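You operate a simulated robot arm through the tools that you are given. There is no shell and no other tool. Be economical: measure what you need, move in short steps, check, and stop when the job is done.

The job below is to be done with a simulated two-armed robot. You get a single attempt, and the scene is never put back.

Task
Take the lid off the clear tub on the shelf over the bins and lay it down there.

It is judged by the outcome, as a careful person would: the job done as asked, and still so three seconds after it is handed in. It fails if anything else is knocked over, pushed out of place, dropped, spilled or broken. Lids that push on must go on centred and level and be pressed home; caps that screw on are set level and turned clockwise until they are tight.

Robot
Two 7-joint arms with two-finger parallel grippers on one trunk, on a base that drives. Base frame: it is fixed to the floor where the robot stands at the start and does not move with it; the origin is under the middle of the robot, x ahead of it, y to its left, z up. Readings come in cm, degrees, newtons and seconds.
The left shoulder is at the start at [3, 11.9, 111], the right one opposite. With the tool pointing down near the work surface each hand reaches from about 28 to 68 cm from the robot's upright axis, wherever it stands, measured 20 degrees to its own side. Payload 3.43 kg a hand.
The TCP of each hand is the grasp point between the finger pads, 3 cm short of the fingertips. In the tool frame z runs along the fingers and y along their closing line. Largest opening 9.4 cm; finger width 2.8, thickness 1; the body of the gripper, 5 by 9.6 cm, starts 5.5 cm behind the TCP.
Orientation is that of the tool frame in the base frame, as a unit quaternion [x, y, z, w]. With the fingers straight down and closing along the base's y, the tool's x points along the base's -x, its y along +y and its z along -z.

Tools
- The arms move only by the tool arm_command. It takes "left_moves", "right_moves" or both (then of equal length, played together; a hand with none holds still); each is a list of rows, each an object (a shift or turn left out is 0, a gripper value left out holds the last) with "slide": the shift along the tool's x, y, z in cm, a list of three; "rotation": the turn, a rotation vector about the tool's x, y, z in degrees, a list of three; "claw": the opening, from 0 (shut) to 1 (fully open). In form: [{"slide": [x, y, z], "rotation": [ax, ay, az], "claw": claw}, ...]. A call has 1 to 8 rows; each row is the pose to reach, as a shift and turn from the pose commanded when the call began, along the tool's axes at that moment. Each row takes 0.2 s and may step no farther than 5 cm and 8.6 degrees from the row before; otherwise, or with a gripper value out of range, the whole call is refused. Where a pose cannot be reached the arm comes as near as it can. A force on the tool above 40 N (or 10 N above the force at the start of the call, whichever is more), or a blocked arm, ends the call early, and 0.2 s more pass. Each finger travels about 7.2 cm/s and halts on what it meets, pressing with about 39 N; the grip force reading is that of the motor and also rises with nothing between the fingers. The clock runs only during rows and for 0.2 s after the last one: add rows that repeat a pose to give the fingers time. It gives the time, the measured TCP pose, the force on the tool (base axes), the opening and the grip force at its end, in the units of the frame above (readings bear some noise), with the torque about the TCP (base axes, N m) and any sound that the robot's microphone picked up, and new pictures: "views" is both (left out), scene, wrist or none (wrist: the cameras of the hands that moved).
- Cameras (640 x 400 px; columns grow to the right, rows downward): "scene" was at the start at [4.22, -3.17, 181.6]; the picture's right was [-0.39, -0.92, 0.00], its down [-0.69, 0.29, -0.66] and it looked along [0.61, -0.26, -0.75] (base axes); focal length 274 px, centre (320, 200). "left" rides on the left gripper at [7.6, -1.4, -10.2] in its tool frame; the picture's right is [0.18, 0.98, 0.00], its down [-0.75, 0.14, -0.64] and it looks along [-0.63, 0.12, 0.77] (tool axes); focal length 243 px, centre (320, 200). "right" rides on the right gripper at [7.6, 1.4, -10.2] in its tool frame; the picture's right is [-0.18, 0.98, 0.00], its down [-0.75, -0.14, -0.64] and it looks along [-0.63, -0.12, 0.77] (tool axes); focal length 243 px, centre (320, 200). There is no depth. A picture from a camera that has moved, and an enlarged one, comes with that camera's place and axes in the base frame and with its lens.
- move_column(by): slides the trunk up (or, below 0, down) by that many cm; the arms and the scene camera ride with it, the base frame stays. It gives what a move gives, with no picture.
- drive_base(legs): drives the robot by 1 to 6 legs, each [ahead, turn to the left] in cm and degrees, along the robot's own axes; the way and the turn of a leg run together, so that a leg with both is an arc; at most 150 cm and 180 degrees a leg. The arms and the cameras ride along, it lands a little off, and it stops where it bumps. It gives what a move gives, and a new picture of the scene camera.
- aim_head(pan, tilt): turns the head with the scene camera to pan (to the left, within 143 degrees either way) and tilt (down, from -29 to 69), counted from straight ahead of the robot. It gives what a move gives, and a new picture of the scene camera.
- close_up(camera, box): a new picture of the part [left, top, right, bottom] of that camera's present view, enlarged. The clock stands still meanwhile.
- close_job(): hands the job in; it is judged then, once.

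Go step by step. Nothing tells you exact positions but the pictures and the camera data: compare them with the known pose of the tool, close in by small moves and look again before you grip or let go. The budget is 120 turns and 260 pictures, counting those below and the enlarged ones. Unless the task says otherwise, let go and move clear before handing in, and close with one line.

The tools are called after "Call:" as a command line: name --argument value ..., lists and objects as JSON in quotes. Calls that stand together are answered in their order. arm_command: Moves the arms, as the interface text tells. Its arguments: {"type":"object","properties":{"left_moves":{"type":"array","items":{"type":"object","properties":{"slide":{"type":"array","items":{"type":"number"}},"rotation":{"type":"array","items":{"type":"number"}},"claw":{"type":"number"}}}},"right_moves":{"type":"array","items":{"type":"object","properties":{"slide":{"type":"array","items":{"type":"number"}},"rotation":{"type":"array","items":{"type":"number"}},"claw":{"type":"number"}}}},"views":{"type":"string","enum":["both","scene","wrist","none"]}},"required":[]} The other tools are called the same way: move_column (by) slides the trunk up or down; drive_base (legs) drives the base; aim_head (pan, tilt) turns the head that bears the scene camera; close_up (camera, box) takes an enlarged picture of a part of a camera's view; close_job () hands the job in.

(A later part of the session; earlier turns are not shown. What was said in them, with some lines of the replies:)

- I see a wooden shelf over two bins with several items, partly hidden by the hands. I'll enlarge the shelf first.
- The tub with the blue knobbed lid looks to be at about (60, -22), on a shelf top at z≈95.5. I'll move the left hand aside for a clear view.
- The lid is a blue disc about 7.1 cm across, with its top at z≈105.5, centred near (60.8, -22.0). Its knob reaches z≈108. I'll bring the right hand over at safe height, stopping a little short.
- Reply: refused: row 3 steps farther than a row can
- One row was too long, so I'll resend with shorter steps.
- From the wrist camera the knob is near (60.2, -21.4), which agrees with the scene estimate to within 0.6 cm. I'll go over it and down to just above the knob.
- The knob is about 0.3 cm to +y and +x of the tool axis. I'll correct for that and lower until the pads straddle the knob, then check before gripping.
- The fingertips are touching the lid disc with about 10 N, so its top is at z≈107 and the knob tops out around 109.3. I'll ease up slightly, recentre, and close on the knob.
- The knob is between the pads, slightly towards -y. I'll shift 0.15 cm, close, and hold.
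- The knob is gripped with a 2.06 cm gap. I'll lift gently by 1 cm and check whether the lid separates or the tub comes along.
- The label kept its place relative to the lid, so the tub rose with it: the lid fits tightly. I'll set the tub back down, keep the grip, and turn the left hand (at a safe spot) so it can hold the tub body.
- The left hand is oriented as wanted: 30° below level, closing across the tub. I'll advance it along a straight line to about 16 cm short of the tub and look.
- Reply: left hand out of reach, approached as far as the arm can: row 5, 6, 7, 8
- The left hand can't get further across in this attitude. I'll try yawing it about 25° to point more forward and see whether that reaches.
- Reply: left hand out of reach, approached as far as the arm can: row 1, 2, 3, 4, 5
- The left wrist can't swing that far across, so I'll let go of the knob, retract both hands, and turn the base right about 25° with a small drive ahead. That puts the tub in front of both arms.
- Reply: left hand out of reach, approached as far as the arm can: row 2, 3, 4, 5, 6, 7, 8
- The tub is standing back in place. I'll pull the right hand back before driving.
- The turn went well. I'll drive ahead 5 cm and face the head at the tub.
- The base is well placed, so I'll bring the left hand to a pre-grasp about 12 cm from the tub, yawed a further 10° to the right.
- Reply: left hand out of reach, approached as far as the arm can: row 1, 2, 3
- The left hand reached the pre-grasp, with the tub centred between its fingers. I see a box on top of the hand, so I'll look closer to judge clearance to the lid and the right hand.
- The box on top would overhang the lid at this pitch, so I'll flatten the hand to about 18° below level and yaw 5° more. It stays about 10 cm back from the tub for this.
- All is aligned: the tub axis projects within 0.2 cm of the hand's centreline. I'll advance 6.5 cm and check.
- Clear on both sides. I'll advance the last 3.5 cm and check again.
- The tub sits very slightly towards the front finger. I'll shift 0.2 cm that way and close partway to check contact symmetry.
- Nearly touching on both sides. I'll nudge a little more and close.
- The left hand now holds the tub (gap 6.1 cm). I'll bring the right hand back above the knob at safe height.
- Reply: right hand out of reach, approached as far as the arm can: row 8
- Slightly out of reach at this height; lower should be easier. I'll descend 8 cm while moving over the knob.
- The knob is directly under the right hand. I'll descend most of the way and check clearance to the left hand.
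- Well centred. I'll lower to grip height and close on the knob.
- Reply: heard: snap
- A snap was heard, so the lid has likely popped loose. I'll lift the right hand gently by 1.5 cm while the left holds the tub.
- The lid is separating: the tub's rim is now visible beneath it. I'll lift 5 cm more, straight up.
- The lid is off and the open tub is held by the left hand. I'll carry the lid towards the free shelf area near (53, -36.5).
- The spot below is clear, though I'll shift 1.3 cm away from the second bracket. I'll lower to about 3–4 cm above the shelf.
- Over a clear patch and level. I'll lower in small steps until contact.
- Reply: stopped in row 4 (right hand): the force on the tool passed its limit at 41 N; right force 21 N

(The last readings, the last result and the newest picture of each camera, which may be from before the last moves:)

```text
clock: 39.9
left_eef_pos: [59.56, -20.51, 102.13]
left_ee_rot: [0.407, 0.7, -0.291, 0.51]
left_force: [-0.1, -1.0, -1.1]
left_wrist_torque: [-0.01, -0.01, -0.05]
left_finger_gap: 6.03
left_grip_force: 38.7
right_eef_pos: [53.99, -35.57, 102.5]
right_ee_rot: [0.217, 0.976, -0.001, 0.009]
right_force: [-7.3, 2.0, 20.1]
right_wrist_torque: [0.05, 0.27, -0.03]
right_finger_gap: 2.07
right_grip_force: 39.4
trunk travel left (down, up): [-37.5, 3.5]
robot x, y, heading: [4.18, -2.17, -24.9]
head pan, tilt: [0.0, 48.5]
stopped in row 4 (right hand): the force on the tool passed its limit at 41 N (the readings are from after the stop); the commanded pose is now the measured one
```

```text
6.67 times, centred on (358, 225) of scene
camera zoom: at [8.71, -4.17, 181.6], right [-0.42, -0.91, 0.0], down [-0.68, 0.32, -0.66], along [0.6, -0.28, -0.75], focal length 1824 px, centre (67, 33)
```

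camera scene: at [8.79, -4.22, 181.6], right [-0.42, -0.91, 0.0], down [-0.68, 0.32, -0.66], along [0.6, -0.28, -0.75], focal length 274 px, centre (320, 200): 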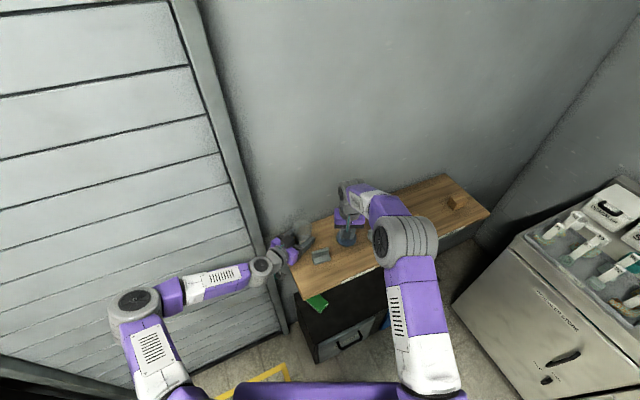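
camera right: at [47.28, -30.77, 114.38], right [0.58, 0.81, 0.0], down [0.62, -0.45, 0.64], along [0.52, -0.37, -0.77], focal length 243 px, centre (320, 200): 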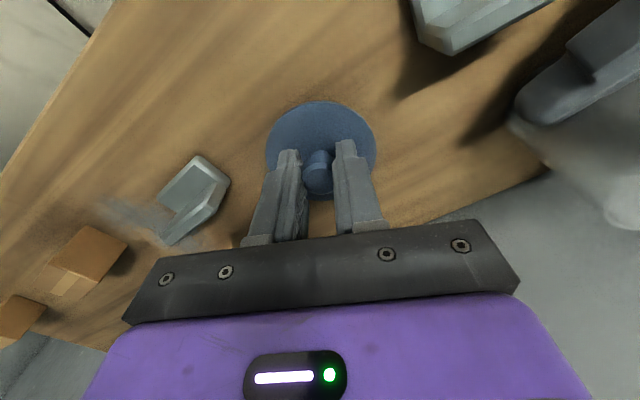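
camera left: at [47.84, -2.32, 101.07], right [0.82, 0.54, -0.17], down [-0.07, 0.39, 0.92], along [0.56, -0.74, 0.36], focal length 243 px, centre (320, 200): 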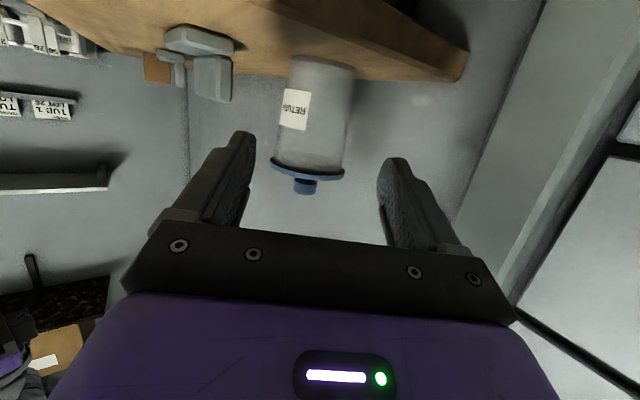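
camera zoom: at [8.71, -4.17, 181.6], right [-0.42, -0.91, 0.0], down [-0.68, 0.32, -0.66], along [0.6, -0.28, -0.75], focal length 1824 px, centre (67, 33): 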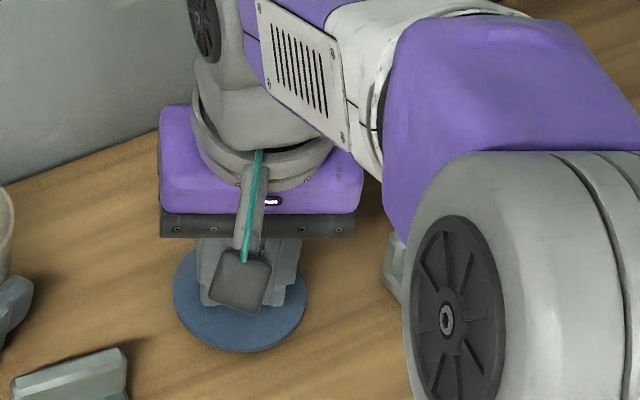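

The lid has made contact with the shelf (about 20 N). I'll ease up slightly to relieve it.

Call:
arm_command --right_moves '[{"slide": [0, 0, -0.1]}, {"slide": [0, 0, -0.2]}, {"slide": [0, 0, -0.2]}]' --views "none"

Call:
close_up --camera "right" --box '[200, 60, 460, 222]'

```text
clock: 40.7
left_eef_pos: [59.49, -20.49, 102.05]
left_ee_rot: [0.406, 0.699, -0.291, 0.511]
left_force: [0.2, -0.5, -1.0]
left_wrist_torque: [0.01, 0.04, -0.03]
left_finger_gap: 6.06
left_grip_force: 39.0
right_eef_pos: [53.99, -35.62, 102.34]
right_ee_rot: [0.218, 0.976, -0.002, 0.01]
right_force: [3.5, -1.4, 14.7]
right_wrist_torque: [-0.05, -0.19, -0.04]
right_finger_gap: 2.07
right_grip_force: 39.2
trunk travel left (down, up): [-37.5, 3.5]
robot x, y, heading: [4.65, -1.86, -25.2]
head pan, tilt: [0.0, 48.5]
```

```text
2.46 times, centred on (330, 141) of right
camera zoom: at [47.48, -30.86, 112.55], right [0.58, 0.81, 0.01], down [0.61, -0.44, 0.66], along [0.54, -0.38, -0.75], focal length 597 px, centre (295, 345)
```

zoom: 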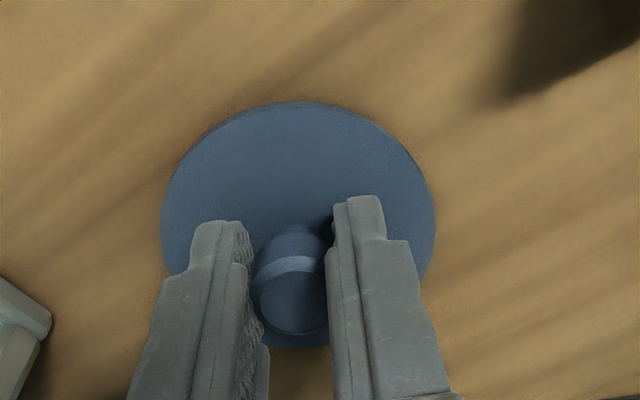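

Still pressing about 15 N, so I'll ease up another 0.3 cm.

Call:
arm_command --right_moves '[{"slide": [0, 0, -0.15]}, {"slide": [0, 0, -0.3]}, {"slide": [0, 0, -0.3]}]' --views "none"

```text
clock: 41.5
left_eef_pos: [59.51, -20.54, 101.95]
left_ee_rot: [0.406, 0.7, -0.29, 0.51]
left_force: [-0.6, -0.3, -0.6]
left_wrist_torque: [0.02, -0.01, -0.01]
left_finger_gap: 6.04
left_grip_force: 38.7
right_eef_pos: [53.74, -35.44, 102.44]
right_ee_rot: [0.217, 0.976, 0.0, 0.006]
right_force: [1.0, 0.6, 0.1]
right_wrist_torque: [0.03, -0.03, -0.04]
right_finger_gap: 2.07
right_grip_force: 39.6
trunk travel left (down, up): [-37.5, 3.5]
robot x, y, heading: [4.32, -2.07, -25.0]
head pan, tilt: [0.0, 48.5]
```

The force is near zero with the lid just resting. I'll open the right fingers and check before rising.

Call:
arm_command --right_moves '[{"claw": 0.25}, {"claw": 0.35}, {"claw": 0.42}, {"claw": 0.42}]' --views "none"

Call:
close_up --camera "right" --box '[200, 60, 460, 222]'

```text
clock: 42.5
left_eef_pos: [59.66, -20.47, 102.02]
left_ee_rot: [0.407, 0.7, -0.291, 0.51]
left_force: [0.4, 0.1, -0.5]
left_wrist_torque: [0.01, -0.02, 0.03]
left_finger_gap: 6.04
left_grip_force: 38.9
right_eef_pos: [53.82, -35.68, 102.63]
right_ee_rot: [0.217, 0.976, -0.001, 0.008]
right_force: [-0.6, 0.0, 0.3]
right_wrist_torque: [-0.02, 0.01, 0.03]
right_finger_gap: 3.99
right_grip_force: 0.1
trunk travel left (down, up): [-37.5, 3.5]
robot x, y, heading: [4.4, -2.28, -25.2]
head pan, tilt: [0.0, 48.5]
```

```text
2.46 times, centred on (330, 141) of right
camera zoom: at [47.45, -30.92, 112.75], right [0.58, 0.81, 0.01], down [0.61, -0.44, 0.65], along [0.53, -0.38, -0.76], focal length 597 px, centre (295, 345)
```

zoom: 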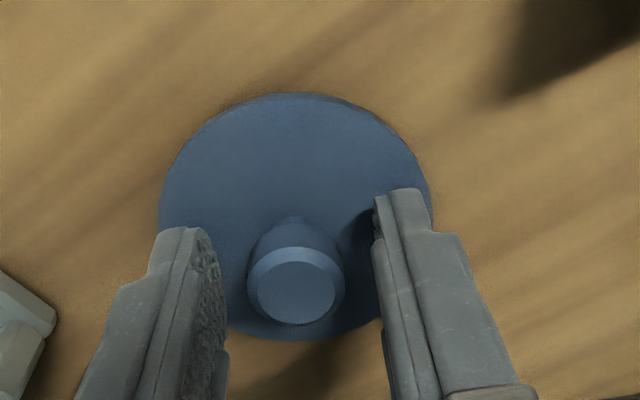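

The lid is free. I'll raise the right hand clear and inspect the tub before releasing it.

Call:
arm_command --right_moves '[{"slide": [0, 0, -2]}, {"slide": [0, 0, -6]}, {"slide": [0, 0, -10.5]}, {"slide": [0, 0, -15]}, {"slide": [2, -2, -18]}, {"slide": [2, -2, -18]}]' --views "scene"

Call:
close_up --camera "left" --box '[160, 50, 480, 250]'

Call:
close_up --camera "scene" --box '[266, 195, 378, 265]'

```text
clock: 43.9
left_eef_pos: [59.71, -20.56, 102.14]
left_ee_rot: [0.405, 0.7, -0.291, 0.511]
left_force: [1.0, -0.1, -0.6]
left_wrist_torque: [-0.02, 0.02, 0.02]
left_finger_gap: 6.05
left_grip_force: 39.2
right_eef_pos: [51.02, -36.35, 120.58]
right_ee_rot: [0.216, 0.976, -0.002, 0.008]
right_force: [-0.3, 0.0, 0.0]
right_wrist_torque: [-0.02, 0.0, -0.01]
right_finger_gap: 3.95
right_grip_force: 0.1
trunk travel left (down, up): [-37.5, 3.5]
robot x, y, heading: [4.57, -2.21, -25.0]
head pan, tilt: [0.0, 48.5]
camera scene: at [8.93, -4.18, 181.59], right [-0.42, -0.91, 0.0], down [-0.68, 0.32, -0.66], along [0.6, -0.28, -0.75], focal length 274 px, centre (320, 200)
```

scene: 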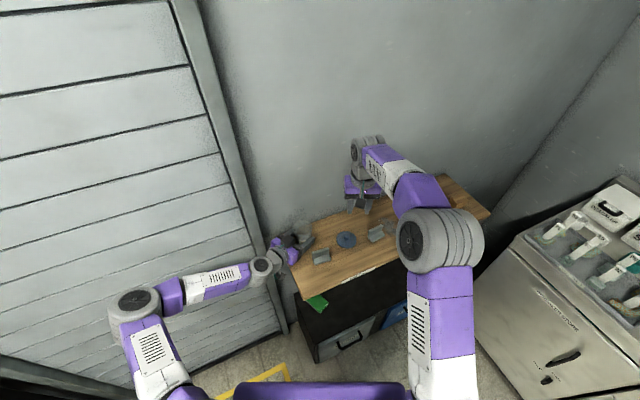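

```text
2.00 times, centred on (320, 150) of left
camera zoom: at [52.49, -10.67, 97.94], right [0.82, 0.54, -0.17], down [-0.07, 0.39, 0.92], along [0.56, -0.74, 0.36], focal length 485 px, centre (320, 300)
```

zoom: 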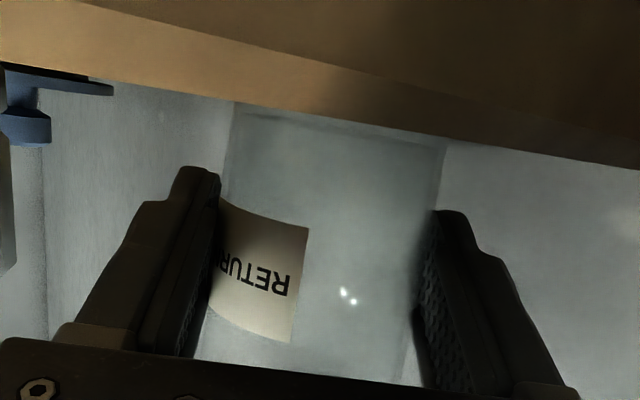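

```text
5.71 times, centred on (322, 230) of scene
camera zoom: at [8.93, -4.18, 181.59], right [-0.42, -0.91, 0.0], down [-0.68, 0.32, -0.66], along [0.6, -0.28, -0.75], focal length 1563 px, centre (309, 29)
```

zoom: 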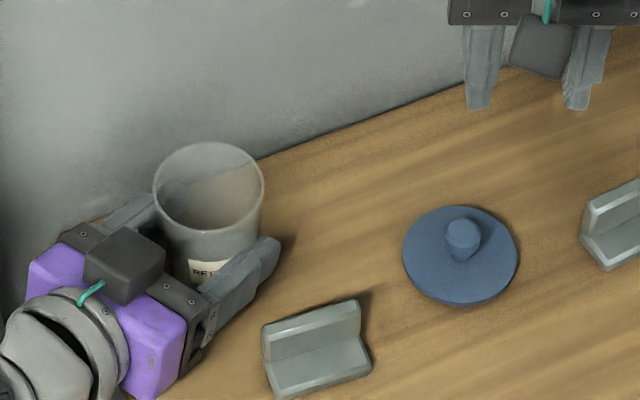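

The lid lies flat on the shelf. I'll press the tub down a hair to be sure it's seated before letting go.

Call:
arm_command --left_moves '[{"slide": [0.1, 0, 0.03]}, {"slide": [0.19, 0, 0.06]}, {"slide": [0.19, 0, 0.06]}]' --views "none"

Call:
close_up --camera "left" --box '[240, 60, 400, 160]'

```text
clock: 44.7
left_eef_pos: [59.61, -20.49, 101.86]
left_ee_rot: [0.406, 0.699, -0.291, 0.512]
left_force: [0.8, -0.1, 11.9]
left_wrist_torque: [-0.1, 0.15, -0.02]
left_finger_gap: 6.05
left_grip_force: 38.5
right_eef_pos: [50.87, -36.29, 120.68]
right_ee_rot: [0.217, 0.976, -0.001, 0.01]
right_force: [0.6, -0.1, 0.5]
right_wrist_torque: [0.02, 0.01, -0.03]
right_finger_gap: 3.97
right_grip_force: 0.0
trunk travel left (down, up): [-37.5, 3.5]
robot x, y, heading: [4.55, -2.01, -25.0]
head pan, tilt: [0.0, 48.5]
```

```text
4.00 times, centred on (320, 110) of left
camera zoom: at [52.45, -10.67, 97.89], right [0.82, 0.54, -0.17], down [-0.07, 0.4, 0.92], along [0.56, -0.74, 0.37], focal length 970 px, centre (320, 560)
```

zoom: 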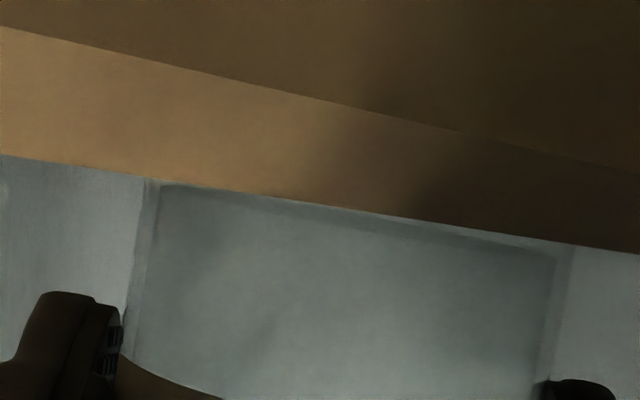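

The tub is seated (12 N down). I'll relax that slightly and open the left fingers.

Call:
arm_command --left_moves '[{"slide": [-0.12, 0, -0.04]}, {"slide": [-0.12, 0, -0.04]}, {"slide": [-0.12, 0, -0.04], "claw": 0.68}, {"slide": [-0.12, 0, -0.04], "claw": 0.74}, {"slide": [-0.12, 0, -0.04], "claw": 0.82}, {"slide": [-0.12, 0, -0.04], "claw": 0.82}]' --views "none"

Call:
close_up --camera "left" --box '[160, 50, 480, 250]'

Call:
close_up --camera "scene" --box '[266, 195, 378, 265]'

```text
clock: 46.1
left_eef_pos: [59.71, -20.47, 101.92]
left_ee_rot: [0.407, 0.7, -0.291, 0.51]
left_force: [-0.3, -1.2, -0.6]
left_wrist_torque: [0.0, 0.01, 0.03]
left_finger_gap: 7.68
left_grip_force: 0.1
right_eef_pos: [50.87, -36.35, 120.64]
right_ee_rot: [0.217, 0.976, -0.001, 0.009]
right_force: [-0.6, -0.6, 0.0]
right_wrist_torque: [-0.02, 0.03, -0.01]
right_finger_gap: 3.92
right_grip_force: 0.1
trunk travel left (down, up): [-37.5, 3.5]
robot x, y, heading: [4.56, -2.14, -25.3]
head pan, tilt: [0.0, 48.5]
```

```text
2.00 times, centred on (320, 150) of left
camera zoom: at [52.45, -10.65, 97.86], right [0.82, 0.54, -0.17], down [-0.07, 0.39, 0.92], along [0.56, -0.74, 0.36], focal length 485 px, centre (320, 300)
```

zoom: 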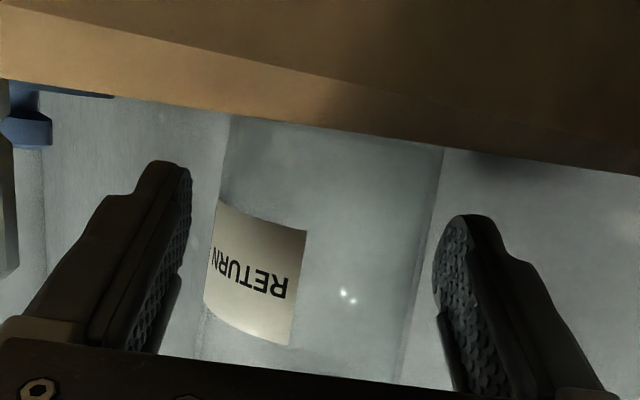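

```text
5.71 times, centred on (322, 230) of scene
camera zoom: at [8.77, -4.22, 181.6], right [-0.42, -0.91, 0.0], down [-0.68, 0.32, -0.66], along [0.6, -0.28, -0.75], focal length 1563 px, centre (309, 29)
```

zoom: 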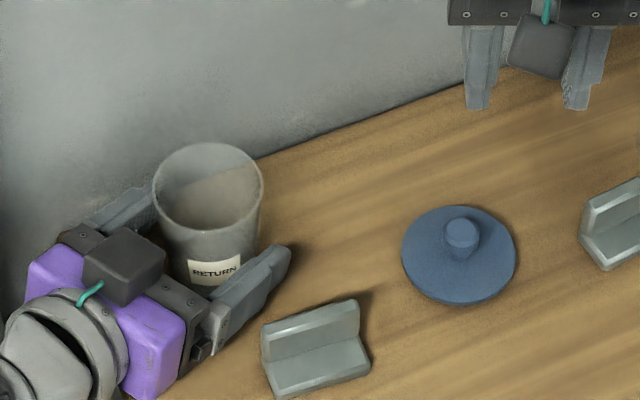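

The tub stands freely with both fingers clear. I'll back the left hand straight out.

Call:
arm_command --left_moves '[{"slide": [0, 0, -2]}, {"slide": [0, 0, -5]}, {"slide": [0, 0, -9]}, {"slide": [0, 0, -13]}, {"slide": [-2, 0, -16]}, {"slide": [-2, 0, -16]}]' --views "scene"

Call:
close_up --camera "scene" --box '[250, 185, 410, 285]'

Call:
close_up --camera "right" --box '[0, 0, 640, 240]'

```text
clock: 47.5
left_eef_pos: [52.3, -7.84, 108.77]
left_ee_rot: [0.407, 0.7, -0.291, 0.509]
left_force: [-0.3, 0.0, -0.2]
left_wrist_torque: [0.0, 0.0, 0.02]
left_finger_gap: 7.71
left_grip_force: 0.2
right_eef_pos: [50.79, -36.46, 120.52]
right_ee_rot: [0.217, 0.976, -0.002, 0.008]
right_force: [-0.6, 0.7, -0.6]
right_wrist_torque: [-0.06, 0.03, 0.01]
right_finger_gap: 3.94
right_grip_force: 0.1
trunk travel left (down, up): [-37.5, 3.5]
robot x, y, heading: [4.25, -2.14, -25.1]
head pan, tilt: [0.0, 48.5]
camera scene: at [8.85, -4.23, 181.59], right [-0.42, -0.91, 0.0], down [-0.68, 0.32, -0.66], along [0.6, -0.28, -0.75], focal length 274 px, centre (320, 200)
```

scene: 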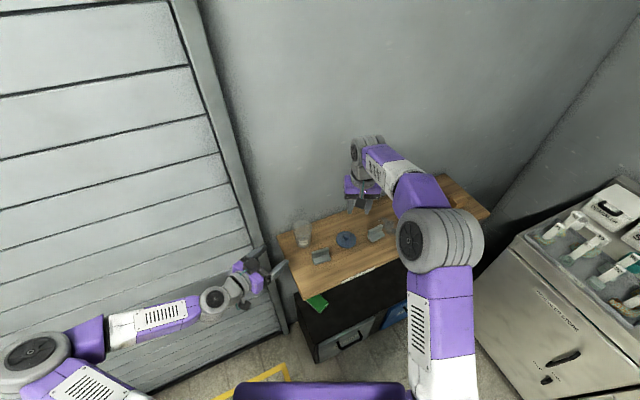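

```text
4.00 times, centred on (330, 235) of scene
camera zoom: at [8.85, -4.23, 181.59], right [-0.42, -0.91, 0.0], down [-0.68, 0.32, -0.66], along [0.6, -0.28, -0.75], focal length 1094 px, centre (280, 60)
```

zoom: 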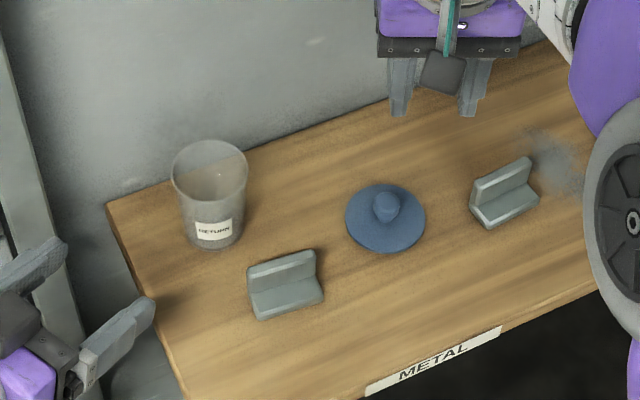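

```text
1.00 times, centred on (320, 120) of right (not enlarged: the box is as wide or as high as the picture)
camera zoom: at [44.53, -31.72, 130.71], right [0.58, 0.81, 0.01], down [0.61, -0.44, 0.65], along [0.53, -0.38, -0.76], focal length 243 px, centre (320, 280)
```

zoom: 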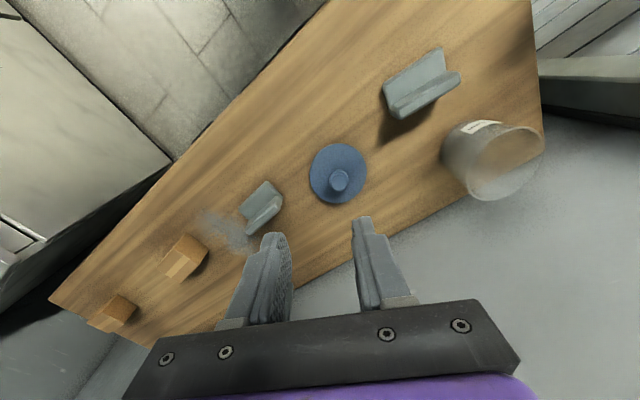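

The tub stands open in its original place. The lid lies knob-up on the shelf between the brackets, everything else looks undisturbed, and both hands are clear, so I'm handing in.

Call:
close_job

```text
The job is handed in.
```

The lid is off the clear tub and lying flat, knob up, on the shelf over the bins. The tub is still standing in its place, and nothing else was moved.
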